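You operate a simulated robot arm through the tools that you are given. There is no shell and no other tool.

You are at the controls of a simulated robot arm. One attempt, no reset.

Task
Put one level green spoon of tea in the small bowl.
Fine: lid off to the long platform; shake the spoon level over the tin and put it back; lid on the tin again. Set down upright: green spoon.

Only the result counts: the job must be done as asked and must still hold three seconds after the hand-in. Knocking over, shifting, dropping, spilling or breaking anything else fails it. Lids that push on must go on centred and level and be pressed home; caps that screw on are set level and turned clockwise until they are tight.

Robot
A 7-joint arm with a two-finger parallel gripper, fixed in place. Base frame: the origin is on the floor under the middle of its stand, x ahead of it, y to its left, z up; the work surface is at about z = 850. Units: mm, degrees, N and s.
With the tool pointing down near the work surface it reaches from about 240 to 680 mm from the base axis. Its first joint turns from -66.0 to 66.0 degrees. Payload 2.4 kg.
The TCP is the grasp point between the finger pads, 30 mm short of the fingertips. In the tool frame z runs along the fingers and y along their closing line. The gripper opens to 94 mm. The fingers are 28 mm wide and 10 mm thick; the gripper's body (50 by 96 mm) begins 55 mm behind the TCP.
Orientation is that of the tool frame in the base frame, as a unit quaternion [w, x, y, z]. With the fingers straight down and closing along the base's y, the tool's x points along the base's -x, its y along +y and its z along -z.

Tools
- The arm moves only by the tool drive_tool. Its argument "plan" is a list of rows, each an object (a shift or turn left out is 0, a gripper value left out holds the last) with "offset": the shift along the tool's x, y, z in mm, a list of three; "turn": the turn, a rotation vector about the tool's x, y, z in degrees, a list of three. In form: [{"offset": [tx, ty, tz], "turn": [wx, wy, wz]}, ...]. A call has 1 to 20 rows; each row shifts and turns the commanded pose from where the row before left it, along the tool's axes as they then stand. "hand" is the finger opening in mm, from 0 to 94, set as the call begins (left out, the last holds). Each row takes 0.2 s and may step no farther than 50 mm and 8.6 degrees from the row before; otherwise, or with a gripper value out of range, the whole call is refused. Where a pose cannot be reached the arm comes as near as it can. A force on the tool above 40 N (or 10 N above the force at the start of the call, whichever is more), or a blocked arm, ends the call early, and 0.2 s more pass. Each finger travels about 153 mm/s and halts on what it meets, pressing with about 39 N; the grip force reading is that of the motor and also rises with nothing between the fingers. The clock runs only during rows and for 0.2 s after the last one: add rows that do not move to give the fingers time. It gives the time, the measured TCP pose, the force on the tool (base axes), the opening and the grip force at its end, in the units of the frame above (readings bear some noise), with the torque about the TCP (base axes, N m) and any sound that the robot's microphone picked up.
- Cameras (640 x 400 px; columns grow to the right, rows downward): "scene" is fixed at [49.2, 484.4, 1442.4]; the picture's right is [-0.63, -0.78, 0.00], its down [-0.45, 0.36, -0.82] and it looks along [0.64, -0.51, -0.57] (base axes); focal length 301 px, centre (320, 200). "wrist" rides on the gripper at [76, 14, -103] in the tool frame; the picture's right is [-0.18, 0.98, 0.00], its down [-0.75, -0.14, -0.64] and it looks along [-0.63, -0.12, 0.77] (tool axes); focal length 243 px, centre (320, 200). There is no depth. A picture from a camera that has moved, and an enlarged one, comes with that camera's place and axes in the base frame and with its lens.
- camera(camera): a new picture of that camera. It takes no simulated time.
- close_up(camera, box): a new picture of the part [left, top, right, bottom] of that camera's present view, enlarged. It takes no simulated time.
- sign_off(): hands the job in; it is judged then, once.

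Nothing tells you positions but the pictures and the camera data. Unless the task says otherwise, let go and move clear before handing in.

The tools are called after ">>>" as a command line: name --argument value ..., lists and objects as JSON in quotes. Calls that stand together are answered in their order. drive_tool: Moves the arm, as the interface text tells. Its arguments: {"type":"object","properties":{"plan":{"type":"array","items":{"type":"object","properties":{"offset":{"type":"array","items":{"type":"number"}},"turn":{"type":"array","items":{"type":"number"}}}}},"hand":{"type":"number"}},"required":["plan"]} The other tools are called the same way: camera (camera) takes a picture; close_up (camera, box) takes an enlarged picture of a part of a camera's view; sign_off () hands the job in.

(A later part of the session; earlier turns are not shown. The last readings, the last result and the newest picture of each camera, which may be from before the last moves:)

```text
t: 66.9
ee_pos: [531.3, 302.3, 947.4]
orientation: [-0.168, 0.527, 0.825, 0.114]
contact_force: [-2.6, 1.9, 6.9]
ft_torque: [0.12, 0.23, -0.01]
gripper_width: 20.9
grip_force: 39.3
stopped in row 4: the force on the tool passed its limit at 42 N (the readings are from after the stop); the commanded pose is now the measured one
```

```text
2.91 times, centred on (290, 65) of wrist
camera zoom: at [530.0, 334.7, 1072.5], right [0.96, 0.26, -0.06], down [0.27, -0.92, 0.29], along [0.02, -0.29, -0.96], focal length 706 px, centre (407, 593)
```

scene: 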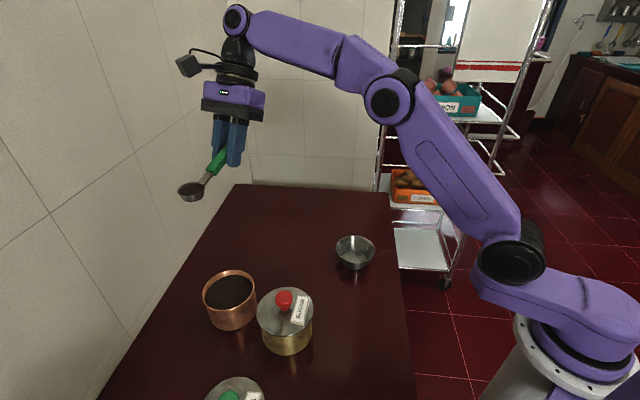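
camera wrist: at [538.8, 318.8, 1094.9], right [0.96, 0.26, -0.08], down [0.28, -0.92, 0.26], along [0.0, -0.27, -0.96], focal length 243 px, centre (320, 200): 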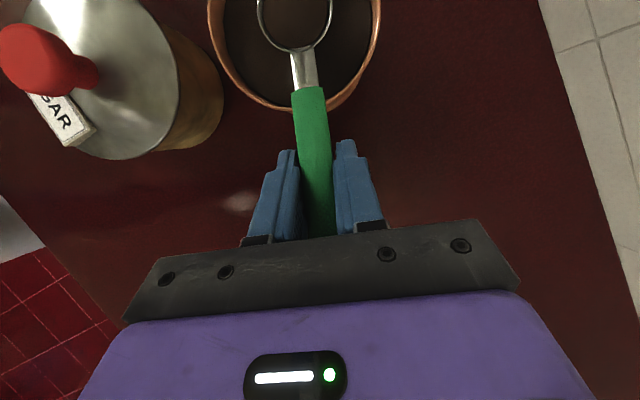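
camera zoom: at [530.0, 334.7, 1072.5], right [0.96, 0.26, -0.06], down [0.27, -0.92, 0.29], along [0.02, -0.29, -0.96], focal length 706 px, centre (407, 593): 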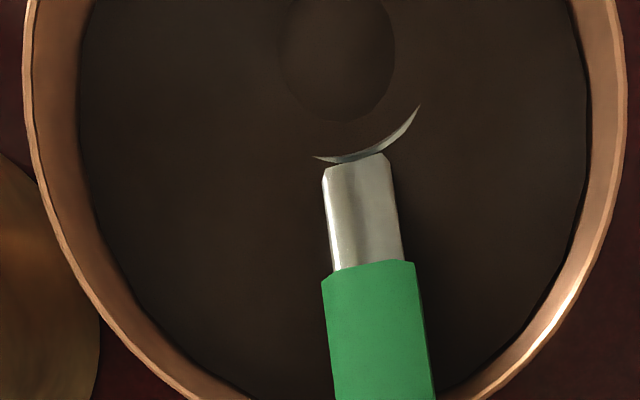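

The force limit tripped: a fingertip evidently caught the tin's rim (the rim is higher than I estimated, ≈ 926) and the tin was dragged about 10 mm. I'll stop and inspect carefully before moving.

>>> close_up --camera "scene" --box '[200, 235, 260, 335]'

>>> close_up --camera "scene" --box '[230, 230, 290, 290]'

>>> camera --camera "wrist"

>>> camera --camera "scene"

```text
4.00 times, centred on (230, 285) of scene
camera zoom: at [49.0, 484.3, 1442.4], right [-0.63, -0.78, 0.0], down [-0.45, 0.36, -0.82], along [0.64, -0.51, -0.57], focal length 1204 px, centre (680, -140)
```

zoom: 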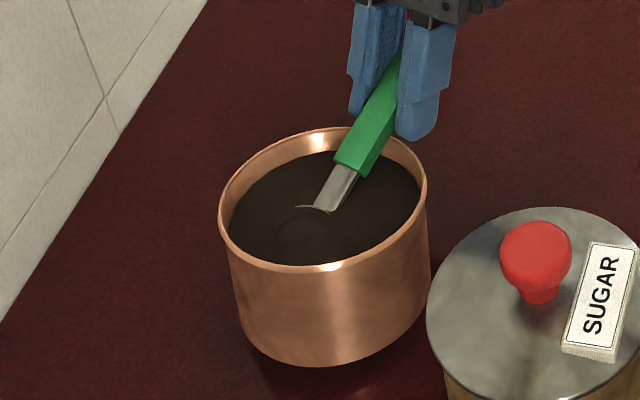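

```text
6.67 times, centred on (260, 260) of scene
camera zoom: at [49.0, 484.3, 1442.4], right [-0.63, -0.78, 0.0], down [-0.45, 0.36, -0.82], along [0.64, -0.51, -0.57], focal length 2006 px, centre (720, -200)
```

zoom: 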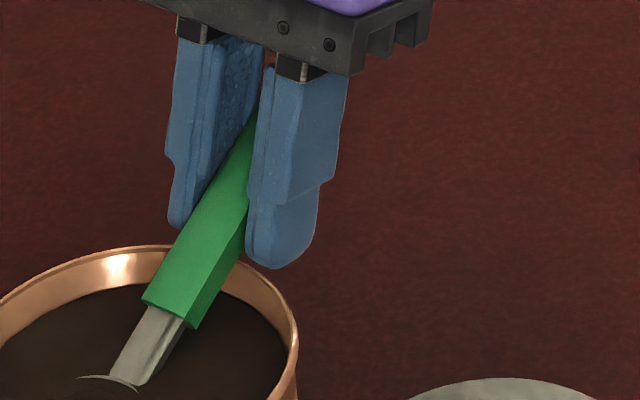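

```text
taken
camera wrist: at [530.0, 334.7, 1072.5], right [0.96, 0.26, -0.06], down [0.27, -0.92, 0.29], along [0.02, -0.29, -0.96], focal length 243 px, centre (320, 200)
```

wrist: 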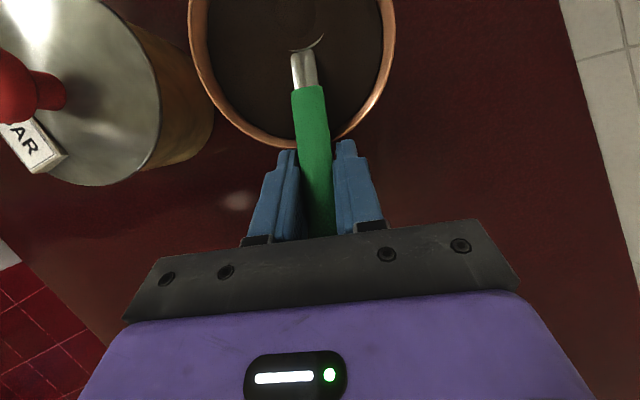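

```text
taken
```

scene: 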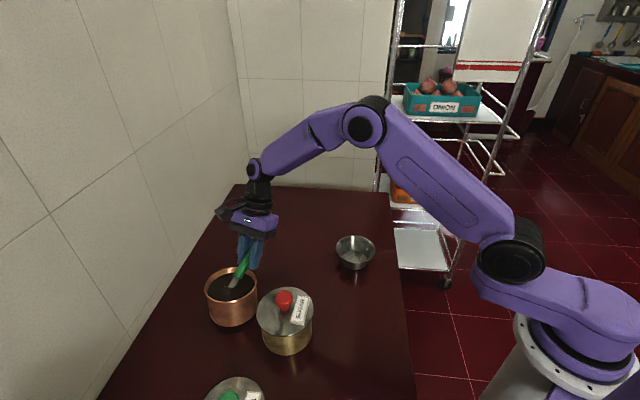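

The tin slid roughly 10 mm toward the spoon handle and still stands upright; the spoon now shows a visible mound of tea (heaped). I'll lift straight up out of contact, slowly.

>>> drive_tool --plan '[{"offset": [1.2, 0, -2.75]}, {"offset": [2.4, 0, -5.5]}, {"offset": [2.4, 0, -5.5]}, {"offset": [2.4, 0, -5.5]}, {}]'

>>> close_up --camera "scene" --box '[190, 230, 290, 340]'

>>> camera --camera "wrist"

```text
t: 68.1
ee_pos: [530.6, 302.5, 968.2]
orientation: [-0.168, 0.527, 0.826, 0.111]
contact_force: [-0.1, 0.5, -0.4]
ft_torque: [-0.03, -0.01, 0.0]
gripper_width: 21.0
grip_force: 38.8
```

```text
3.64 times, centred on (240, 285) of scene
camera zoom: at [49.2, 484.4, 1442.4], right [-0.63, -0.78, 0.0], down [-0.45, 0.36, -0.82], along [0.64, -0.51, -0.57], focal length 1094 px, centre (611, -109)
```

zoom: 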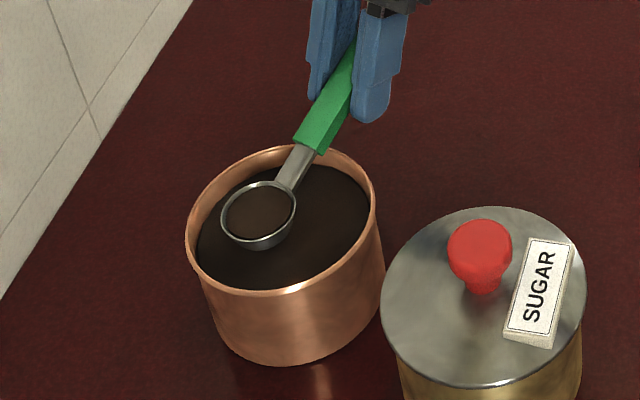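

```text
taken
camera wrist: at [530.2, 333.2, 1092.4], right [0.96, 0.26, -0.07], down [0.27, -0.92, 0.29], along [0.01, -0.3, -0.95], focal length 243 px, centre (320, 200)
```

wrist: 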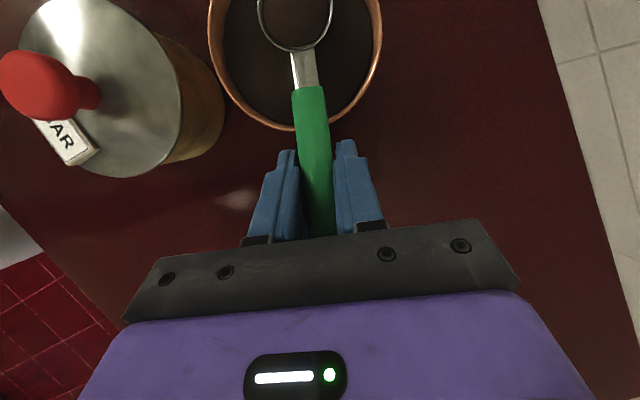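

>>> close_up --camera "scene" --box '[190, 240, 290, 340]'

>>> close_up --camera "scene" --box '[225, 265, 275, 305]'

>>> close_up --camera "wrist" --box '[180, 0, 400, 130]'

```text
4.00 times, centred on (240, 290) of scene
camera zoom: at [49.2, 484.4, 1442.4], right [-0.63, -0.78, 0.0], down [-0.45, 0.36, -0.82], along [0.64, -0.51, -0.57], focal length 1204 px, centre (640, -160)
```

zoom: 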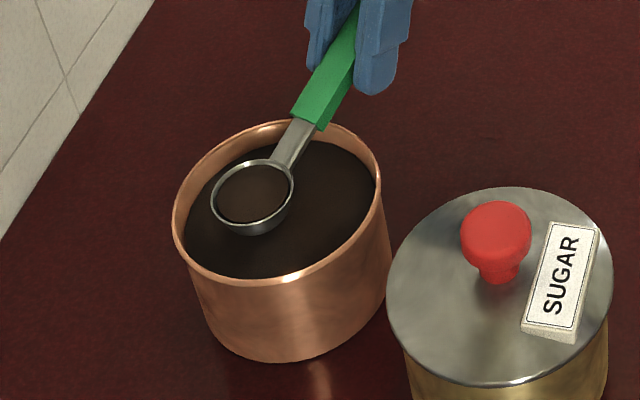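

```text
10.00 times, centred on (250, 285) of scene
camera zoom: at [49.2, 484.4, 1442.4], right [-0.63, -0.78, 0.0], down [-0.45, 0.36, -0.82], along [0.64, -0.51, -0.57], focal length 3009 px, centre (1020, -650)
```

zoom: 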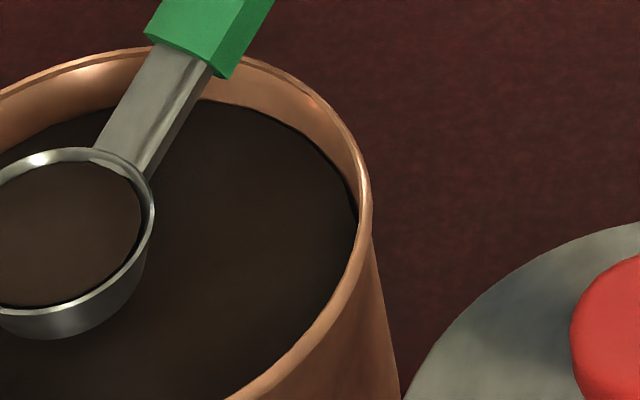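

```text
2.91 times, centred on (290, 65) of wrist
camera zoom: at [530.2, 333.2, 1092.4], right [0.96, 0.26, -0.07], down [0.27, -0.92, 0.29], along [0.01, -0.3, -0.95], focal length 706 px, centre (407, 593)
```

zoom: 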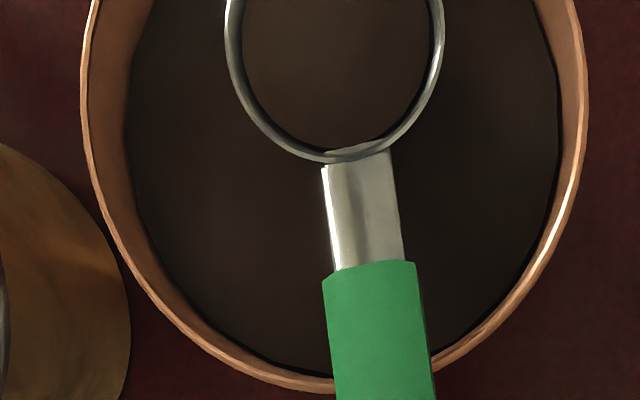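

The tin settled back upright within about 2 mm of its original place, and the spoon is full. Now a gentle shake over the tin to level it, first correcting the small residual pitch.

>>> drive_tool --plan '[{"turn": [0, 1.6, 0]}, {"offset": [0, 4, 0]}, {"offset": [0, -8, 0]}, {"offset": [0, 8, 0]}, {"offset": [0, -8, 0]}, {"offset": [0, 8, 0]}, {"offset": [0, -4, 0]}, {}]'

>>> close_up --camera "scene" --box '[225, 265, 275, 305]'

>>> close_up --camera "wrist" --box '[180, 0, 400, 130]'

```text
t: 69.9
ee_pos: [531.9, 301.8, 967.1]
orientation: [-0.18, 0.526, 0.822, 0.119]
contact_force: [0.0, -0.2, -0.3]
ft_torque: [-0.06, -0.04, -0.03]
gripper_width: 21.2
grip_force: 38.7
```

```text
10.00 times, centred on (250, 285) of scene
camera zoom: at [49.2, 484.4, 1442.4], right [-0.63, -0.78, 0.0], down [-0.45, 0.36, -0.82], along [0.64, -0.51, -0.57], focal length 3009 px, centre (1020, -650)
```

zoom: 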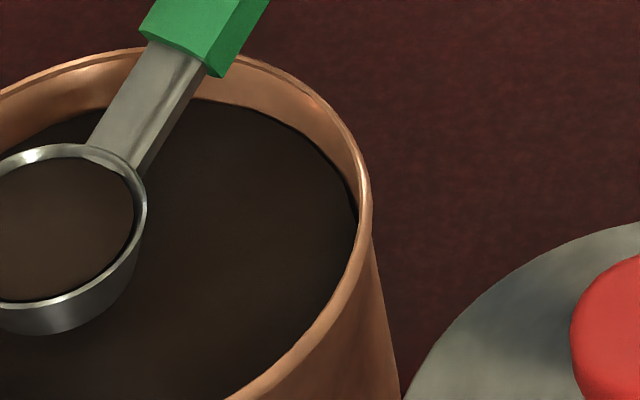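

```text
2.91 times, centred on (290, 65) of wrist
camera zoom: at [531.8, 330.4, 1093.2], right [0.96, 0.26, -0.07], down [0.27, -0.93, 0.26], along [0.0, -0.27, -0.96], focal length 706 px, centre (407, 593)
```

zoom: 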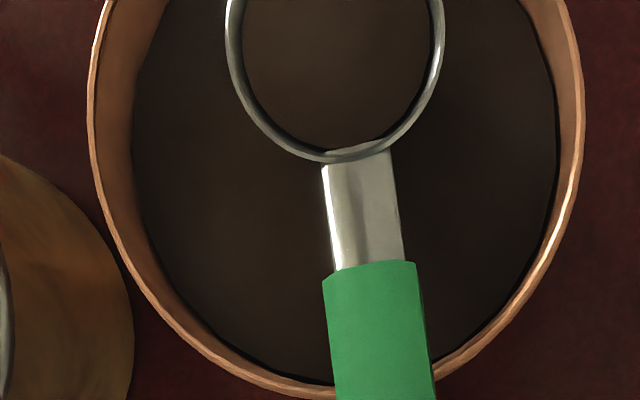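

>>> close_up --camera "scene" --box '[212, 272, 248, 304]'

>>> close_up --camera "scene" --box '[200, 270, 240, 300]'

```text
12.50 times, centred on (230, 288) of scene
camera zoom: at [49.2, 484.4, 1442.4], right [-0.63, -0.78, 0.0], down [-0.45, 0.36, -0.82], along [0.64, -0.51, -0.57], focal length 3761 px, centre (1445, -900)
```

zoom: 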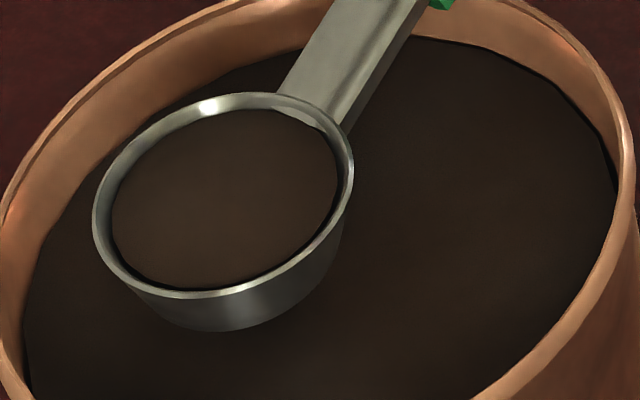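

```text
13.33 times, centred on (220, 285) of scene
camera zoom: at [49.2, 484.4, 1442.4], right [-0.63, -0.78, 0.0], down [-0.45, 0.36, -0.82], along [0.64, -0.51, -0.57], focal length 4012 px, centre (1653, -933)
```

zoom: 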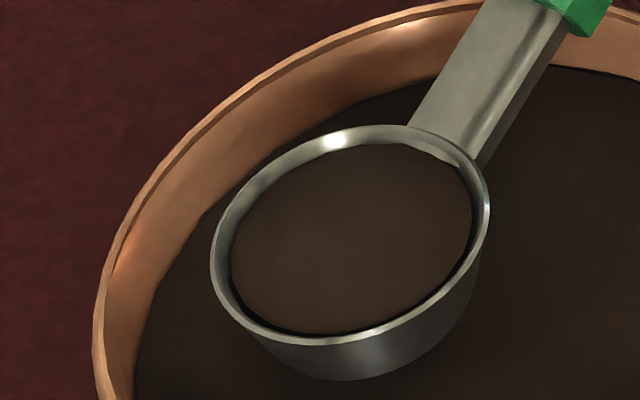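

The surface looks about level with the rim, but a mild dome could be hidden from this angle. I'll give a firmer shake (±10 mm) over the tin and then check from a flatter viewing angle.

>>> drive_tool --plan '[{"offset": [0, 10, 0]}, {"offset": [0, -20, 0]}, {"offset": [0, 20, 0]}, {"offset": [0, -20, 0]}, {"offset": [0, 20, 0]}, {"offset": [0, -20, 0]}, {"offset": [0, 20, 0]}, {"offset": [0, -10, 0]}, {}, {}]'

>>> close_up --camera "scene" --box '[200, 270, 240, 300]'

>>> close_up --camera "wrist" --box '[180, 0, 400, 130]'

```text
t: 72.1
ee_pos: [531.8, 300.8, 968.1]
orientation: [-0.181, 0.526, 0.822, 0.12]
contact_force: [-0.1, -0.4, -0.6]
ft_torque: [-0.03, -0.02, 0.01]
gripper_width: 20.9
grip_force: 38.5
```

```text
13.33 times, centred on (220, 285) of scene
camera zoom: at [49.2, 484.4, 1442.4], right [-0.63, -0.78, 0.0], down [-0.45, 0.36, -0.82], along [0.64, -0.51, -0.57], focal length 4012 px, centre (1653, -933)
```

zoom: 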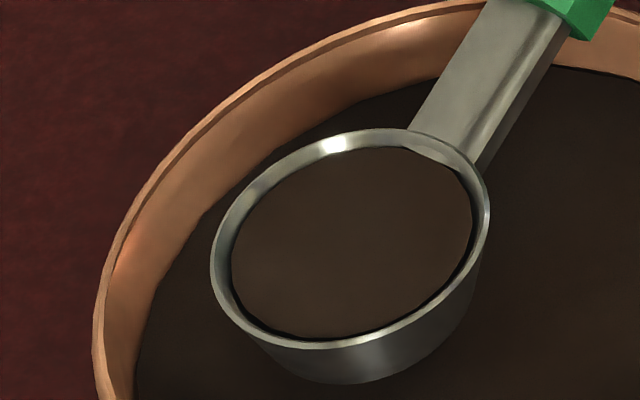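

```text
2.91 times, centred on (290, 65) of wrist
camera zoom: at [531.5, 330.6, 1092.8], right [0.96, 0.26, -0.07], down [0.27, -0.93, 0.26], along [0.0, -0.27, -0.96], focal length 706 px, centre (407, 593)
```

zoom: 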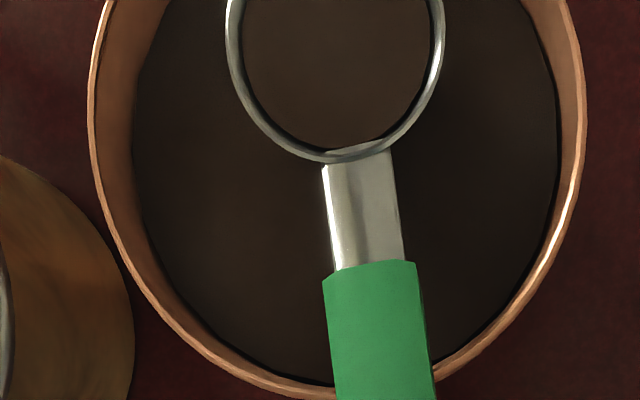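

>>> drive_tool --plan '[{"offset": [2.1, 0, -4.5]}, {"offset": [5, 0, -10.7]}, {"offset": [9.3, 0, -19.9]}, {"offset": [9.3, 0, -19.9]}, {"offset": [9.3, 0, -19.9]}, {"offset": [9.3, 0, -19.9]}, {"offset": [9.3, 0, -19.9]}, {"offset": [9.3, 0, -19.9]}, {"offset": [9.3, 0, -19.9]}, {"offset": [9.3, 0, -19.9]}, {"offset": [9.3, 0, -19.9]}, {"offset": [9.3, 0, -19.9]}, {"offset": [9.3, 0, -19.9]}, {"offset": [9.3, 0, -19.9]}, {"offset": [9.3, 0, -19.9]}, {"offset": [5, 0, -10.7]}, {"offset": [2.1, 0, -4.5]}, {}]'

>>> camera --camera "scene"

```text
t: 75.9
ee_pos: [507.5, 296.6, 1275.8]
orientation: [-0.18, 0.527, 0.822, 0.12]
contact_force: [0.0, 0.5, 0.0]
ft_torque: [0.0, -0.03, 0.02]
gripper_width: 21.0
grip_force: 38.8
out of reach, approached as far as the arm can: row 15, 16, 17
```

```text
taken
```

scene: 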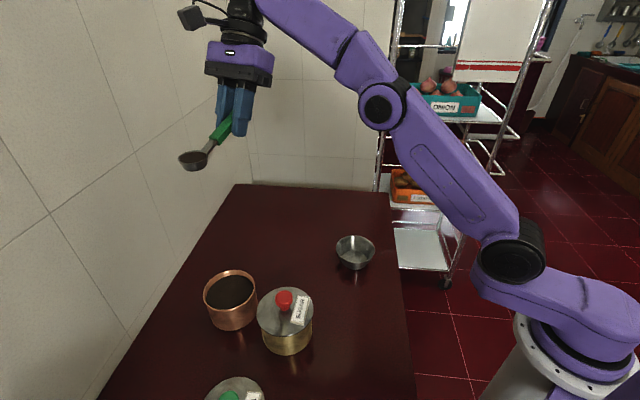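

>>> close_up --camera "scene" --box '[172, 142, 216, 176]'

>>> close_up --camera "wrist" --box '[240, 0, 350, 70]'

```text
11.76 times, centred on (194, 159) of scene
camera zoom: at [49.2, 484.4, 1442.4], right [-0.63, -0.78, 0.0], down [-0.45, 0.36, -0.82], along [0.64, -0.51, -0.57], focal length 3540 px, centre (1802, 682)
```

zoom: 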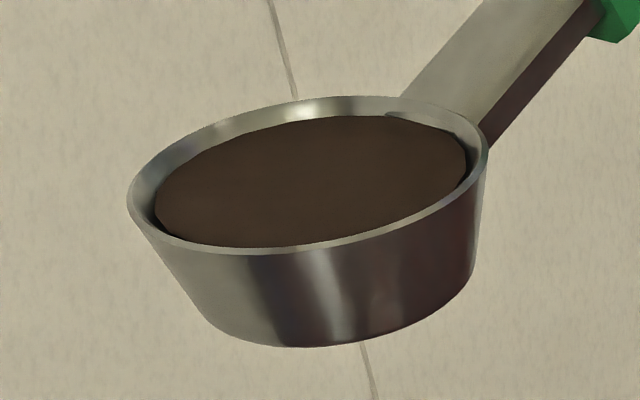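

```text
5.71 times, centred on (295, 35) of wrist
camera zoom: at [508.3, 324.7, 1400.5], right [0.96, 0.26, -0.07], down [0.27, -0.93, 0.26], along [0.0, -0.27, -0.96], focal length 1386 px, centre (463, 1143)
```

zoom: 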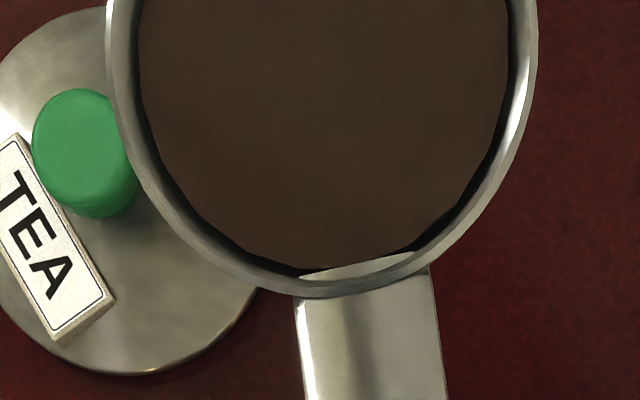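

The tea in the spoon is flat and level at the rim, with no mound. Now I rotate gently to azimuth 135° and carry it smoothly toward the small bowl, keeping the spoon level.

>>> drive_tool --plan '[{"turn": [1.409, 0, -3.021]}, {"turn": [1.409, 0, -3.021]}, {"turn": [1.409, 0, -3.021]}, {"turn": [1.409, 0, -3.021]}, {"turn": [1.409, 0, -3.021]}, {"turn": [1.409, 0, -3.021]}, {}]'

>>> close_up --camera "wrist" --box '[180, 0, 400, 130]'

```text
t: 77.5
ee_pos: [470.1, 287.1, 1270.4]
orientation: [-0.199, 0.374, 0.902, 0.086]
contact_force: [-0.1, 0.2, 0.2]
ft_torque: [0.0, -0.04, 0.01]
gripper_width: 20.8
grip_force: 39.2
out of reach, approached as far as the arm can: row 1, 3, 5, 6
```

```text
2.91 times, centred on (290, 65) of wrist
camera zoom: at [460.2, 314.8, 1394.9], right [0.82, 0.57, -0.07], down [0.57, -0.78, 0.26], along [0.1, -0.26, -0.96], focal length 706 px, centre (407, 593)
```

zoom: 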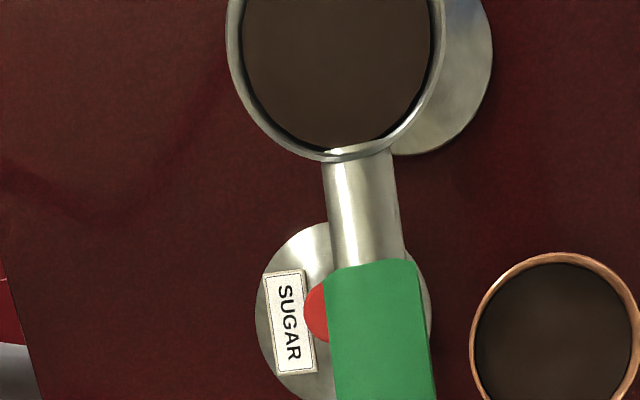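

>>> drive_tool --plan '[{"offset": [-3.2, 0, 6.8]}, {"offset": [-6.34, 0, 13.6]}, {"offset": [-6.34, 0, 13.6]}, {"offset": [-6.34, 0, 13.6]}, {"offset": [-3.2, 0, 6.8]}, {}]'

>>> drive_tool --plan '[{"offset": [-8.05, -5.9, 0.05]}, {"offset": [-16.1, -11.81, 0.1]}, {"offset": [-16.1, -11.81, 0.1]}, {"offset": [-16.1, -11.81, 0.1]}, {"offset": [-16.1, -11.81, 0.1]}, {"offset": [-16.1, -11.81, 0.1]}, {"offset": [-16.1, -11.81, 0.1]}, {"offset": [-16.1, -11.81, 0.1]}, {"offset": [-16.1, -11.81, 0.1]}, {"offset": [-16.1, -11.81, 0.1]}, {"offset": [-16.1, -11.81, 0.1]}, {"offset": [-16.1, -11.81, 0.1]}, {"offset": [-16.1, -11.81, 0.1]}, {"offset": [-16.1, -11.81, 0.1]}, {"offset": [-16.1, -11.81, 0.1]}, {"offset": [-16.1, -11.81, 0.1]}, {"offset": [-8.05, -5.9, 0.05]}, {}]'

>>> close_up --camera "wrist" --box '[180, 0, 400, 130]'

>>> camera --camera "scene"

```text
t: 78.9
ee_pos: [471.9, 287.4, 1209.9]
orientation: [-0.198, 0.376, 0.901, 0.086]
contact_force: [0.6, 0.1, -0.9]
ft_torque: [-0.05, -0.02, 0.0]
gripper_width: 20.6
grip_force: 39.1
```

```text
t: 82.7
ee_pos: [501.7, -10.6, 1098.6]
orientation: [-0.198, 0.375, 0.902, 0.086]
contact_force: [-0.3, -0.1, -0.1]
ft_torque: [-0.02, -0.02, 0.01]
gripper_width: 21.1
grip_force: 39.0
```

```text
2.91 times, centred on (290, 65) of wrist
camera zoom: at [491.4, 16.6, 1223.6], right [0.82, 0.57, -0.07], down [0.57, -0.78, 0.26], along [0.1, -0.26, -0.96], focal length 706 px, centre (407, 593)
```

zoom: 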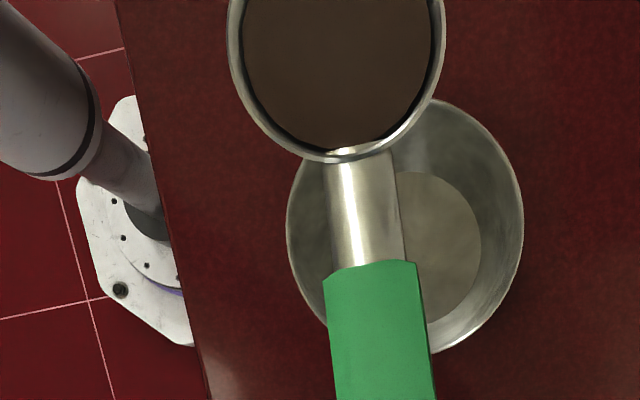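

```text
taken
```

scene: 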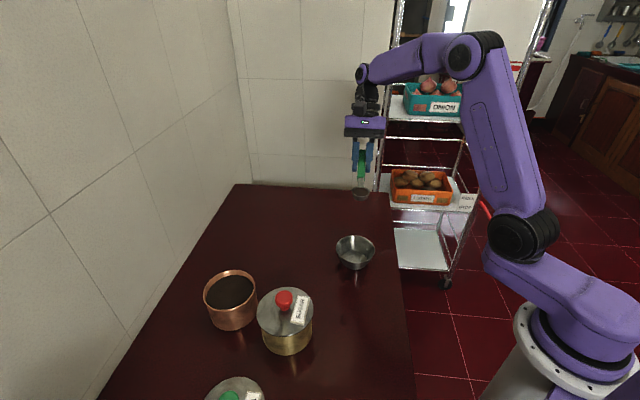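

Tea intact and the spoon is above the small bowl. Lowering gently to about 35 mm above its rim.

>>> drive_tool --plan '[{"offset": [-3.0, 0, 6.5]}, {"offset": [-6.04, 0, 12.96]}, {"offset": [-6.04, 0, 12.96]}, {"offset": [-6.04, 0, 12.96]}, {"offset": [-6.04, 0, 12.96]}, {"offset": [-6.04, 0, 12.96]}, {"offset": [-6.04, 0, 12.96]}, {"offset": [-6.04, 0, 12.96]}, {"offset": [-6.04, 0, 12.96]}, {"offset": [-6.04, 0, 12.96]}, {"offset": [-3.0, 0, 6.5]}, {}]'

>>> close_up --camera "wrist" --box '[180, 0, 400, 130]'

>>> close_up --camera "scene" --box '[300, 180, 410, 290]'

```text
t: 85.3
ee_pos: [499.9, -8.9, 955.5]
orientation: [-0.198, 0.375, 0.902, 0.086]
contact_force: [0.0, -0.3, 0.0]
ft_torque: [-0.03, 0.0, -0.01]
gripper_width: 21.0
grip_force: 40.0
```

```text
2.91 times, centred on (290, 65) of wrist
camera zoom: at [491.5, 18.3, 1080.5], right [0.82, 0.57, -0.07], down [0.57, -0.78, 0.26], along [0.1, -0.26, -0.96], focal length 706 px, centre (407, 593)
```

zoom: 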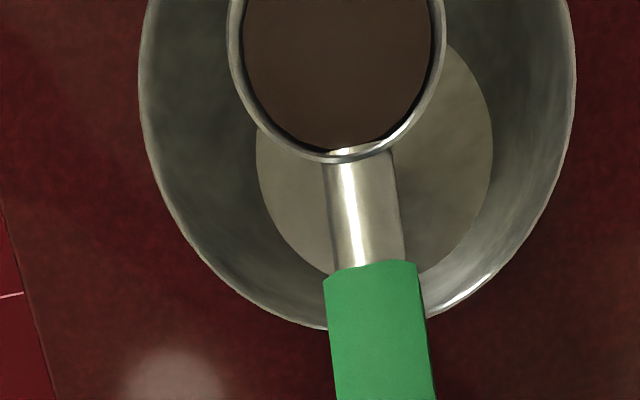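

```text
3.64 times, centred on (355, 235) of scene
camera zoom: at [49.2, 484.4, 1442.4], right [-0.63, -0.78, 0.0], down [-0.45, 0.36, -0.82], along [0.64, -0.51, -0.57], focal length 1094 px, centre (193, 73)
```

zoom: 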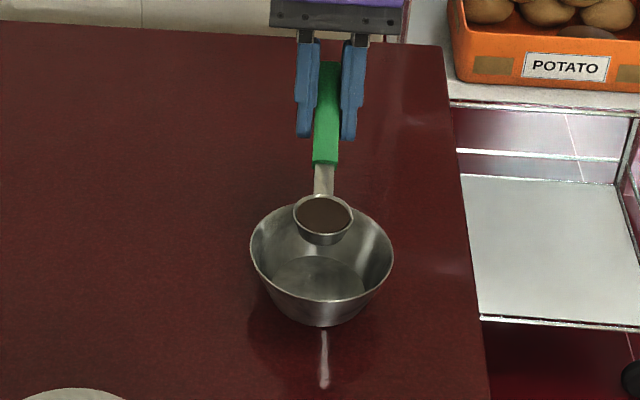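

Everything is aligned. Now tipping the spoon over the bowl: first to ~42°, and I'll watch the stream.

>>> drive_tool --plan '[{"offset": [10.08, 0, -10.25], "turn": [0, -8.5, 0]}, {"offset": [10.08, 0, -10.25], "turn": [0, -8.5, 0]}, {"offset": [10.08, 0, -10.25], "turn": [0, -8.5, 0]}, {"offset": [10.08, 0, -10.25], "turn": [0, -8.5, 0]}, {"offset": [10.08, 0, -10.25], "turn": [0, -8.5, 0]}, {}]'

>>> close_up --camera "scene" --box '[300, 180, 410, 290]'

>>> camera --camera "wrist"

```text
t: 86.7
ee_pos: [471.2, 20.6, 1011.3]
orientation: [0.144, 0.381, 0.912, -0.056]
contact_force: [-1.0, -0.7, -0.2]
ft_torque: [-0.03, -0.02, -0.01]
gripper_width: 21.0
grip_force: 39.3
```

```text
3.64 times, centred on (355, 235) of scene
camera zoom: at [49.1, 484.4, 1442.4], right [-0.63, -0.78, 0.0], down [-0.45, 0.36, -0.82], along [0.64, -0.51, -0.57], focal length 1094 px, centre (193, 73)
```

zoom: 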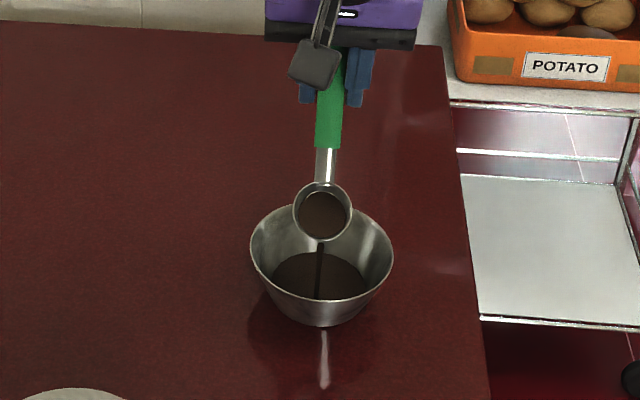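

```text
taken
camera wrist: at [407.3, 103.5, 1086.4], right [0.82, 0.57, 0.06], down [0.26, -0.47, 0.84], along [0.51, -0.67, -0.54], focal length 243 px, centre (320, 200)
```

wrist: 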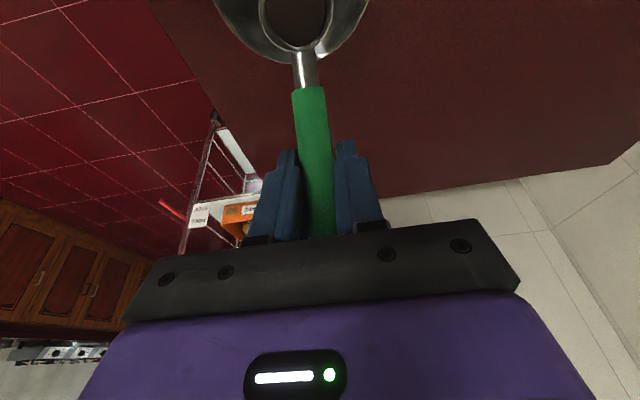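

The tea is streaming right into the bowl. Continuing the tilt to ~93° to empty it.

>>> drive_tool --plan '[{}, {}, {"offset": [10.08, 0, -10.25], "turn": [0, -8.5, 0]}, {"offset": [10.08, 0, -10.25], "turn": [0, -8.5, 0]}, {"offset": [10.08, 0, -10.25], "turn": [0, -8.5, 0]}, {}, {}]'

>>> close_up --camera "scene" --box '[300, 180, 410, 290]'

>>> close_up --camera "wrist" --box '[180, 0, 400, 130]'

```text
t: 88.3
ee_pos: [443.6, 48.5, 1026.0]
orientation: [0.34, 0.359, 0.858, -0.139]
contact_force: [0.4, 0.3, -0.6]
ft_torque: [-0.04, 0.02, -0.01]
gripper_width: 21.1
grip_force: 38.7
```

```text
3.64 times, centred on (355, 235) of scene
camera zoom: at [49.2, 484.4, 1442.4], right [-0.63, -0.78, 0.0], down [-0.45, 0.36, -0.82], along [0.64, -0.51, -0.57], focal length 1094 px, centre (193, 73)
```

zoom: 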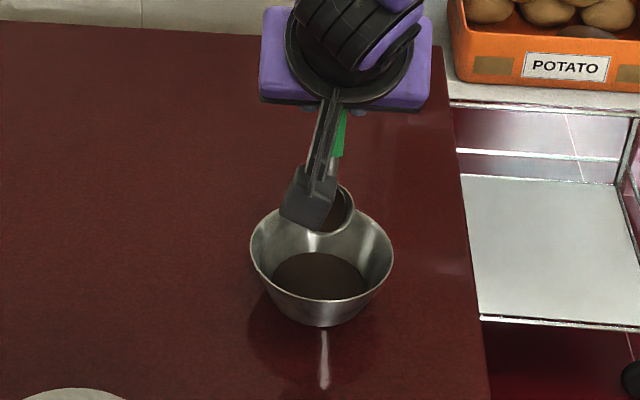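

```text
2.91 times, centred on (290, 65) of wrist
camera zoom: at [363.4, 146.7, 1048.2], right [0.79, 0.6, 0.13], down [-0.03, -0.18, 0.98], along [0.61, -0.78, -0.13], focal length 706 px, centre (407, 593)
```

zoom: 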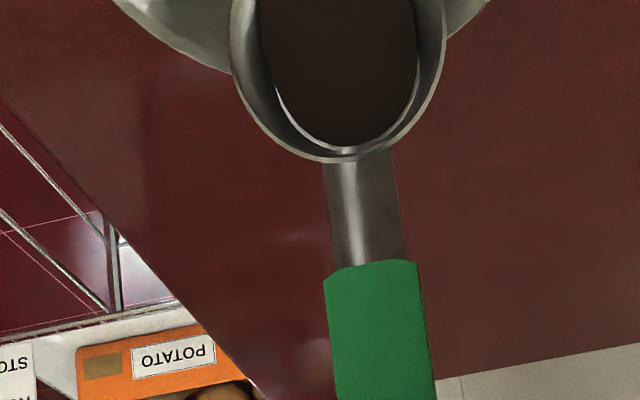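

>>> drive_tool --plan '[{"offset": [10.08, 0, -10.25], "turn": [0, -8.5, 0]}, {"offset": [10.08, 0, -10.25], "turn": [0, -8.5, 0]}, {"offset": [10.08, 0, -10.25], "turn": [0, -8.5, 0]}, {}, {}]'

>>> close_up --camera "wrist" --box '[180, 0, 400, 130]'

>>> close_up --camera "scene" --box '[280, 180, 410, 310]'

```text
t: 89.5
ee_pos: [419.8, 78.0, 1021.8]
orientation: [0.51, 0.322, 0.77, -0.208]
contact_force: [0.2, -0.3, -1.1]
ft_torque: [0.04, 0.05, 0.0]
gripper_width: 21.0
grip_force: 39.0
out of reach, approached as far as the arm can: row 3
```

```text
2.91 times, centred on (290, 65) of wrist
camera zoom: at [342.8, 176.0, 992.2], right [0.75, 0.64, 0.18], down [-0.31, 0.1, 0.94], along [0.59, -0.76, 0.28], focal length 706 px, centre (407, 593)
```

zoom: 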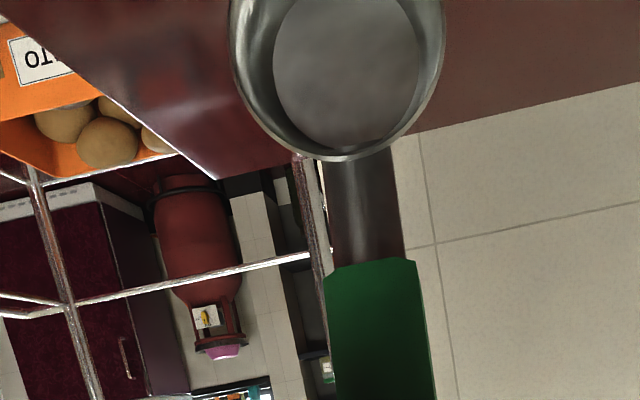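

```text
3.08 times, centred on (345, 245) of scene
camera zoom: at [49.2, 484.4, 1442.4], right [-0.63, -0.78, 0.0], down [-0.45, 0.36, -0.82], along [0.64, -0.51, -0.57], focal length 926 px, centre (243, 62)
```

zoom: 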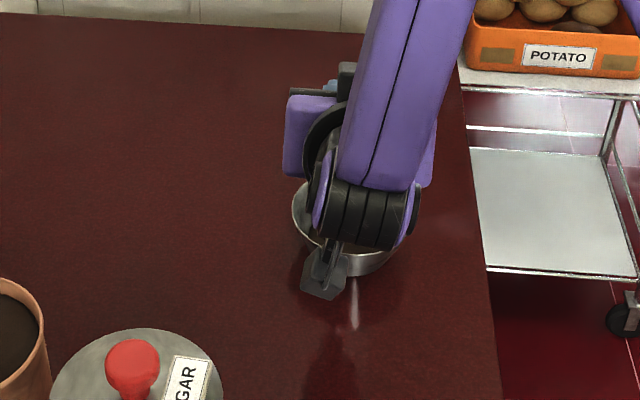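

The spoon is empty and the tea is in the bowl. Raising and levelling the spoon again.

>>> drive_tool --plan '[{}, {"offset": [-18.4, 0, -7.85]}, {"offset": [-18.4, 0, -7.85]}, {"offset": [-18.4, 0, -7.85]}, {"offset": [-18.4, 0, -7.85]}, {"offset": [-8.46, 0, 11.63], "turn": [0, 8.5, 0]}, {"offset": [-8.46, 0, 11.63], "turn": [0, 8.5, 0]}, {"offset": [-8.46, 0, 11.63], "turn": [0, 8.5, 0]}, {"offset": [-8.46, 0, 11.63], "turn": [0, 8.5, 0]}, {"offset": [-8.46, 0, 11.63], "turn": [0, 8.5, 0]}, {"offset": [-8.46, 0, 11.63], "turn": [0, 8.5, 0]}, {"offset": [-8.46, 0, 11.63], "turn": [0, 8.5, 0]}, {"offset": [-8.46, 0, 11.63], "turn": [0, 8.5, 0]}, {"offset": [-8.46, 0, 11.63], "turn": [0, 8.5, 0]}, {"offset": [-8.46, 0, 11.63], "turn": [0, 8.5, 0]}, {"offset": [-7.0, 0, 9.34], "turn": [0, 6.9, 0]}, {}]'

>>> camera --camera "scene"

>>> close_up --camera "scene" --box '[310, 220, 400, 290]'

>>> close_up --camera "wrist" --box '[180, 0, 400, 130]'

```text
t: 93.1
ee_pos: [507.0, -8.9, 1039.8]
orientation: [-0.186, 0.376, 0.904, 0.082]
contact_force: [0.2, 0.2, 0.1]
ft_torque: [-0.03, -0.02, 0.0]
gripper_width: 21.0
grip_force: 38.9
```

```text
taken
```

scene: 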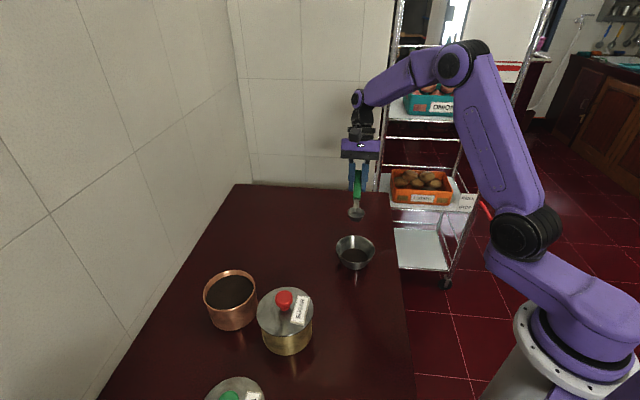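

```text
5.71 times, centred on (355, 255) of scene
camera zoom: at [49.2, 484.3, 1442.4], right [-0.63, -0.78, 0.0], down [-0.45, 0.36, -0.82], along [0.64, -0.51, -0.57], focal length 1719 px, centre (120, -114)
```

zoom: 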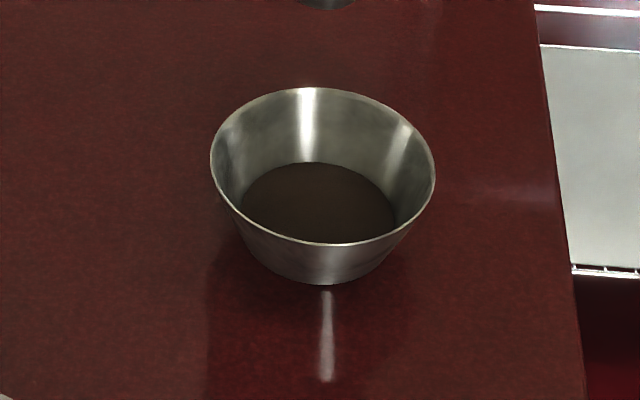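

```text
2.91 times, centred on (290, 65) of wrist
camera zoom: at [495.1, 20.9, 1163.8], right [0.82, 0.57, -0.07], down [0.56, -0.77, 0.29], along [0.11, -0.27, -0.95], focal length 706 px, centre (407, 593)
```

zoom: 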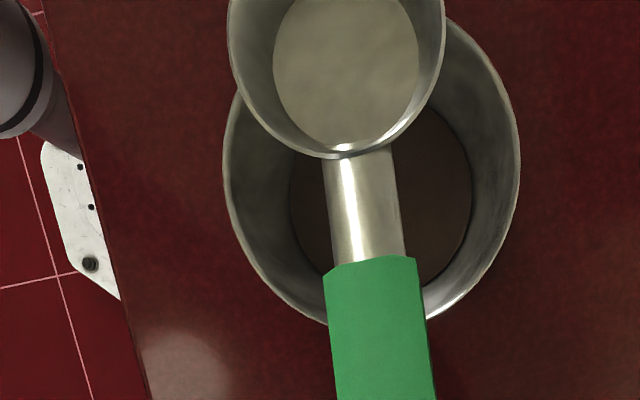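

A clean pour: tea only in the bowl, spoon empty. Now returning the spoon: fix the small pitch, rotate back to azimuth 201° and move above its original spot.

>>> drive_tool --plan '[{"turn": [0, 1.55, 0]}, {"turn": [3.487, 0, -7.477]}, {"turn": [3.487, 0, -7.477]}, {"turn": [3.487, 0, -7.477]}, {"turn": [3.487, 0, -7.477]}, {"turn": [3.487, 0, -7.477]}, {"turn": [3.487, 0, -7.477]}, {"turn": [3.487, 0, -7.477]}, {"turn": [3.487, 0, -7.477]}, {"offset": [-11.4, 41.2, -5.3]}, {"offset": [-11.4, 41.2, -5.3]}, {"offset": [-11.4, 41.2, -5.3]}, {"offset": [-11.4, 41.2, -5.3]}, {"offset": [-11.4, 41.2, -5.3]}, {}, {}]'

>>> camera --camera "wrist"

```text
t: 96.5
ee_pos: [492.5, 205.7, 1040.6]
orientation: [-0.21, -0.177, 0.961, -0.039]
contact_force: [0.4, -0.3, -0.8]
ft_torque: [0.01, -0.05, -0.01]
gripper_width: 20.9
grip_force: 39.1
```

```text
taken
camera wrist: at [461.0, 209.4, 1164.8], right [-0.19, 0.98, -0.08], down [0.94, 0.21, 0.27], along [0.28, -0.02, -0.96], focal length 243 px, centre (320, 200)
```

wrist: 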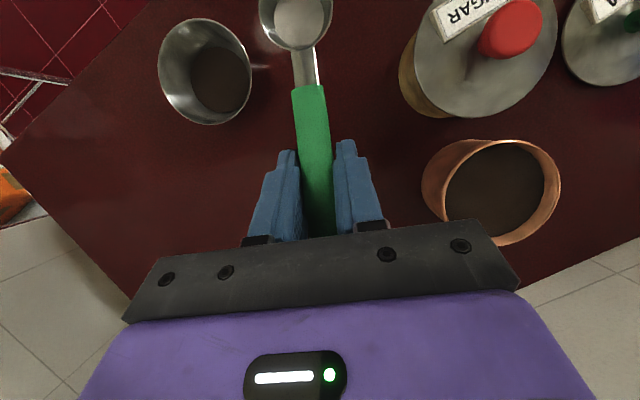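

>>> drive_tool --plan '[{"turn": [0, 0.35, 0]}, {"offset": [-14.8, 0, 31.7]}, {"offset": [-14.8, 0, 31.7]}, {"offset": [-14.8, 0, 31.7]}, {"offset": [-10.6, 0, 22.7]}, {"offset": [-4.2, 0, 9.06]}, {}, {}]'

>>> close_up --camera "scene" --box '[250, 200, 370, 310]'

```text
t: 98.3
ee_pos: [493.3, 205.2, 899.9]
orientation: [-0.212, -0.177, 0.96, -0.039]
contact_force: [0.5, -0.3, -0.3]
ft_torque: [0.0, -0.08, -0.02]
gripper_width: 21.0
grip_force: 39.4
```

```text
3.64 times, centred on (310, 255) of scene
camera zoom: at [49.2, 484.4, 1442.4], right [-0.63, -0.78, 0.0], down [-0.45, 0.36, -0.82], along [0.64, -0.51, -0.57], focal length 1094 px, centre (356, 0)
```

zoom: 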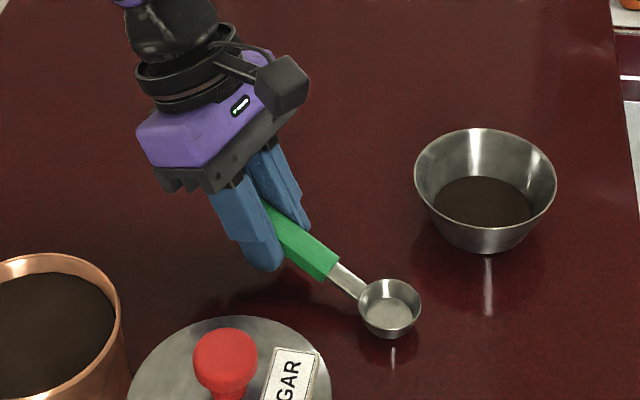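

>>> drive_tool --plan '[{"offset": [-0.845, 0, 1.81]}, {"offset": [-0.845, 0, 1.81]}, {"offset": [-0.42, 0, 0.91]}, {}]'

```text
t: 99.3
ee_pos: [493.0, 206.7, 895.5]
orientation: [-0.212, -0.176, 0.96, -0.039]
contact_force: [2.6, 0.3, 12.3]
ft_torque: [-0.36, 0.95, -0.01]
gripper_width: 21.4
grip_force: 39.6
```

The bowl of the spoon touched down flat (12 N centred under the bowl). Easing up slightly, then releasing.

>>> drive_tool --plan '[{"offset": [0.3, 0, -0.65]}, {}]'

>>> drive_tool --hand 30 --plan '[{}, {}, {}]'

>>> camera --camera "wrist"

>>> close_up --camera "scene" --box '[250, 200, 370, 310]'

```text
t: 99.9
ee_pos: [493.8, 206.3, 895.3]
orientation: [-0.211, -0.176, 0.961, -0.039]
contact_force: [0.5, -0.2, 1.2]
ft_torque: [-0.03, 0.04, 0.0]
gripper_width: 21.1
grip_force: 38.9
```

```text
t: 100.7
ee_pos: [493.6, 206.4, 896.7]
orientation: [-0.212, -0.176, 0.96, -0.039]
contact_force: [-0.4, 0.1, -0.4]
ft_torque: [0.01, 0.0, 0.0]
gripper_width: 29.9
grip_force: 0.0
```

```text
taken
camera wrist: at [462.9, 209.9, 1020.7], right [-0.19, 0.98, -0.08], down [0.94, 0.21, 0.26], along [0.27, -0.02, -0.96], focal length 243 px, centre (320, 200)
```

wrist: 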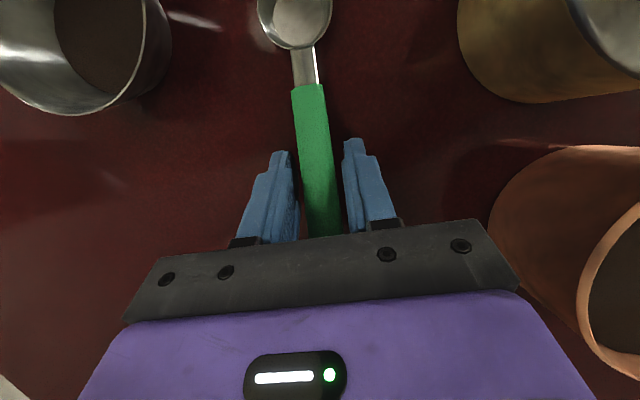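

```text
3.64 times, centred on (310, 255) of scene
camera zoom: at [49.2, 484.4, 1442.4], right [-0.63, -0.78, 0.0], down [-0.45, 0.36, -0.82], along [0.64, -0.51, -0.57], focal length 1094 px, centre (356, 0)
```

zoom: 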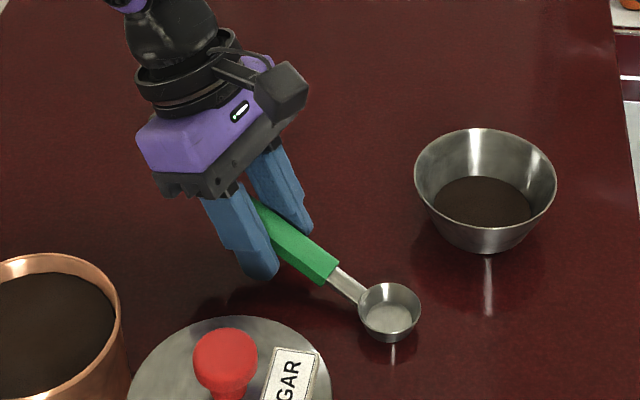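

The spoon stands upright on its bowl in its original place. Opening wider and backing straight up.

>>> drive_tool --hand 60 --plan '[{}, {}, {"offset": [6.3, 0, -13.6]}, {"offset": [12.7, 0, -27.2]}, {"offset": [16.9, 0, -36.2]}, {"offset": [16.9, 0, -36.2]}, {"offset": [12.7, 0, -27.2]}, {"turn": [0, -8.4, 0]}, {"turn": [0, -8.3, 0]}, {"turn": [0, -8.3, 0]}, {}]'

>>> camera --camera "scene"

>>> camera --camera "wrist"

>>> close_up --camera "scene" --box '[270, 225, 390, 305]'

```text
t: 103.1
ee_pos: [494.1, 206.2, 1050.6]
orientation: [0.001, -0.18, 0.984, 0.0]
contact_force: [-0.4, -0.2, 0.5]
ft_torque: [-0.01, 0.01, 0.02]
gripper_width: 60.1
grip_force: 0.0
```

```text
taken
```

scene: 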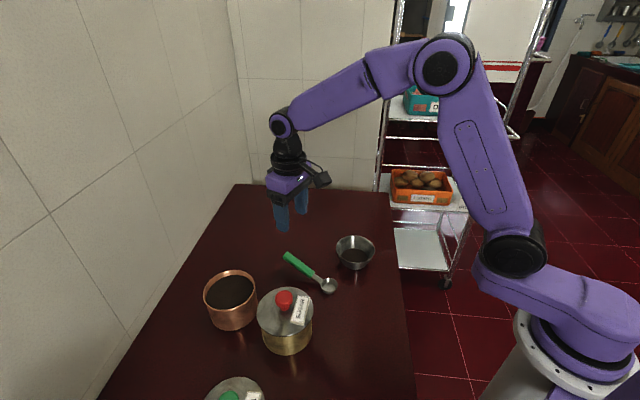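

```text
taken
camera wrist: at [415.3, 191.6, 1152.5], right [-0.18, 0.98, 0.0], down [0.75, 0.14, 0.64], along [0.63, 0.11, -0.77], focal length 243 px, centre (320, 200)
```

wrist: 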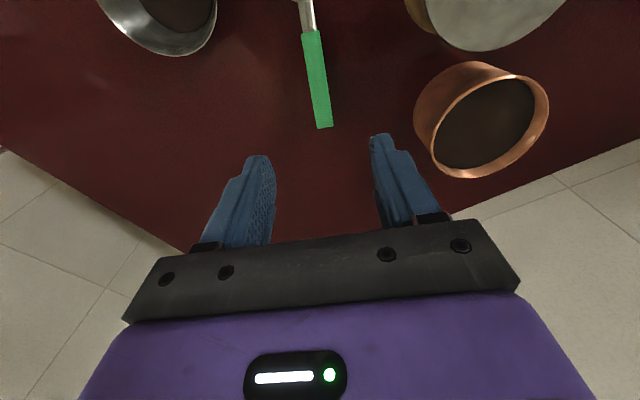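

```text
5.00 times, centred on (330, 265) of scene
camera zoom: at [49.2, 484.3, 1442.4], right [-0.63, -0.78, 0.0], down [-0.45, 0.36, -0.82], along [0.64, -0.51, -0.57], focal length 1504 px, centre (270, -125)
```

zoom: 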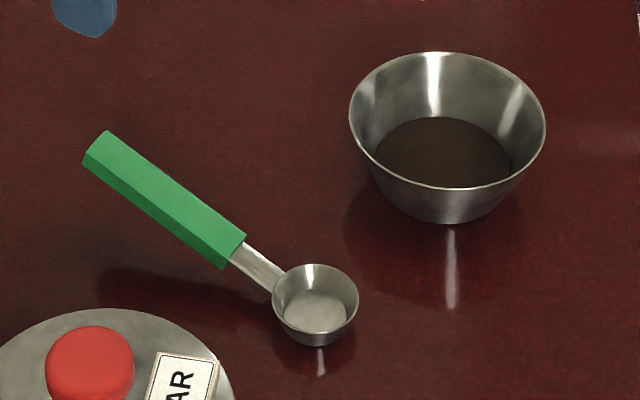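

Spoon and bowl are exactly where they should be. Before replacing the lid, I re-image the tin from the same pose used earlier, to measure its small shift.

>>> drive_tool --plan '[{"turn": [0, 0, -8.1]}, {"turn": [0, 0, -8.1]}, {"turn": [0, 0, -8.1]}, {"offset": [-31, 30.2, -1.7]}, {"offset": [-31, 30.2, -1.7]}, {"offset": [-31, 30.2, -1.7]}, {"offset": [-31, 30.2, -1.7]}, {}, {}]'

>>> close_up --camera "wrist" --box '[230, 0, 410, 180]'

>>> close_up --camera "scene" --box '[190, 240, 330, 400]'

```text
t: 105.1
ee_pos: [495.2, 380.7, 1056.7]
orientation: [0.0, -0.384, 0.923, 0.001]
contact_force: [0.9, -0.3, 0.7]
ft_torque: [0.02, 0.0, 0.01]
gripper_width: 60.0
grip_force: 0.0
```

```text
2.22 times, centred on (320, 90) of wrist
camera zoom: at [429.9, 335.7, 1159.4], right [-0.57, 0.82, 0.0], down [0.63, 0.43, 0.64], along [0.53, 0.36, -0.77], focal length 539 px, centre (320, 444)
```

zoom: 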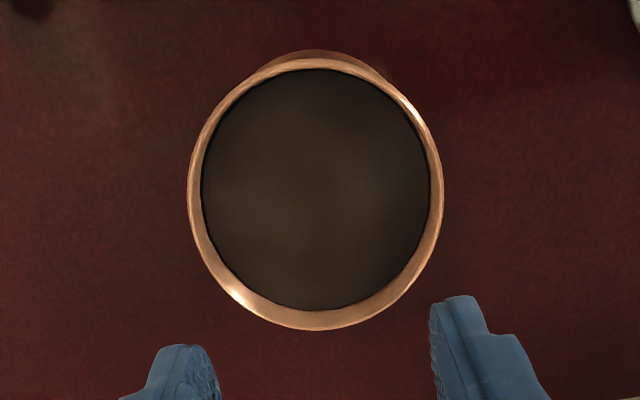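

```text
2.50 times, centred on (260, 320) of scene
camera zoom: at [49.1, 484.4, 1442.4], right [-0.63, -0.78, 0.0], down [-0.45, 0.36, -0.82], along [0.64, -0.51, -0.57], focal length 752 px, centre (470, -100)
```

zoom: 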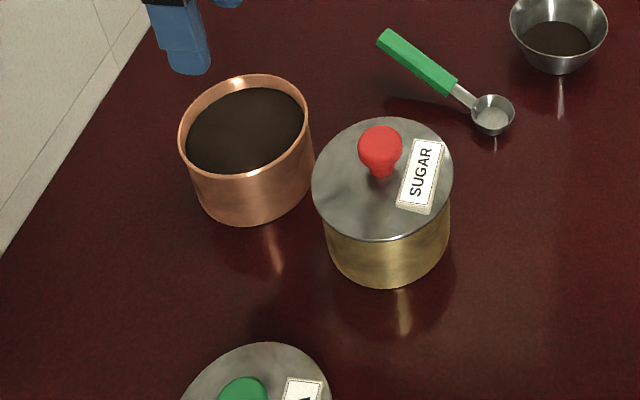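

The tin's shift is about (−1.3, −1.7) mm, so the lid target is adjusted accordingly. Now moving over the lid and descending part way to check alignment.

>>> drive_tool --plan '[{"offset": [13.5, 39, 0]}, {"offset": [13.5, 39, 0]}, {"offset": [13.5, 39, 0]}, {"offset": [13.5, 39, 0]}, {"offset": [13.5, 39, 0]}, {"offset": [0, 0, 40]}, {"offset": [0, 0, 40]}, {"offset": [0, 0, 30]}, {}, {}]'

>>> camera --camera "wrist"

>>> drive_tool --plan '[{}]'

>>> drive_tool --plan '[{}]'

```text
t: 107.3
ee_pos: [308.9, 470.0, 947.0]
orientation: [0.0, -0.384, 0.923, 0.0]
contact_force: [-0.2, 0.6, 0.2]
ft_torque: [-0.01, 0.01, -0.01]
gripper_width: 60.3
grip_force: 0.1
```

```text
taken
camera wrist: at [244.4, 425.1, 1049.4], right [-0.57, 0.82, 0.0], down [0.63, 0.43, 0.64], along [0.53, 0.36, -0.77], focal length 243 px, centre (320, 200)
```

wrist: 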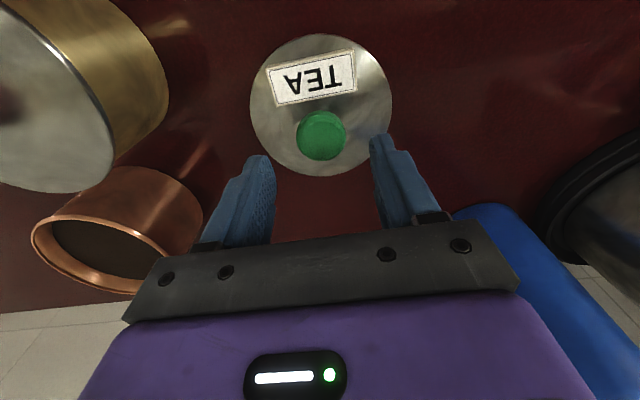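

```text
t: 107.7
ee_pos: [309.3, 469.6, 947.1]
orientation: [0.001, -0.384, 0.923, 0.0]
contact_force: [-0.6, -0.2, 0.9]
ft_torque: [0.01, -0.01, 0.01]
gripper_width: 59.9
grip_force: 0.0
```

```text
t: 108.1
ee_pos: [310.1, 469.1, 946.0]
orientation: [0.0, -0.383, 0.924, 0.001]
contact_force: [-0.5, -0.1, 0.5]
ft_torque: [0.0, -0.02, 0.02]
gripper_width: 59.9
grip_force: 0.1
```

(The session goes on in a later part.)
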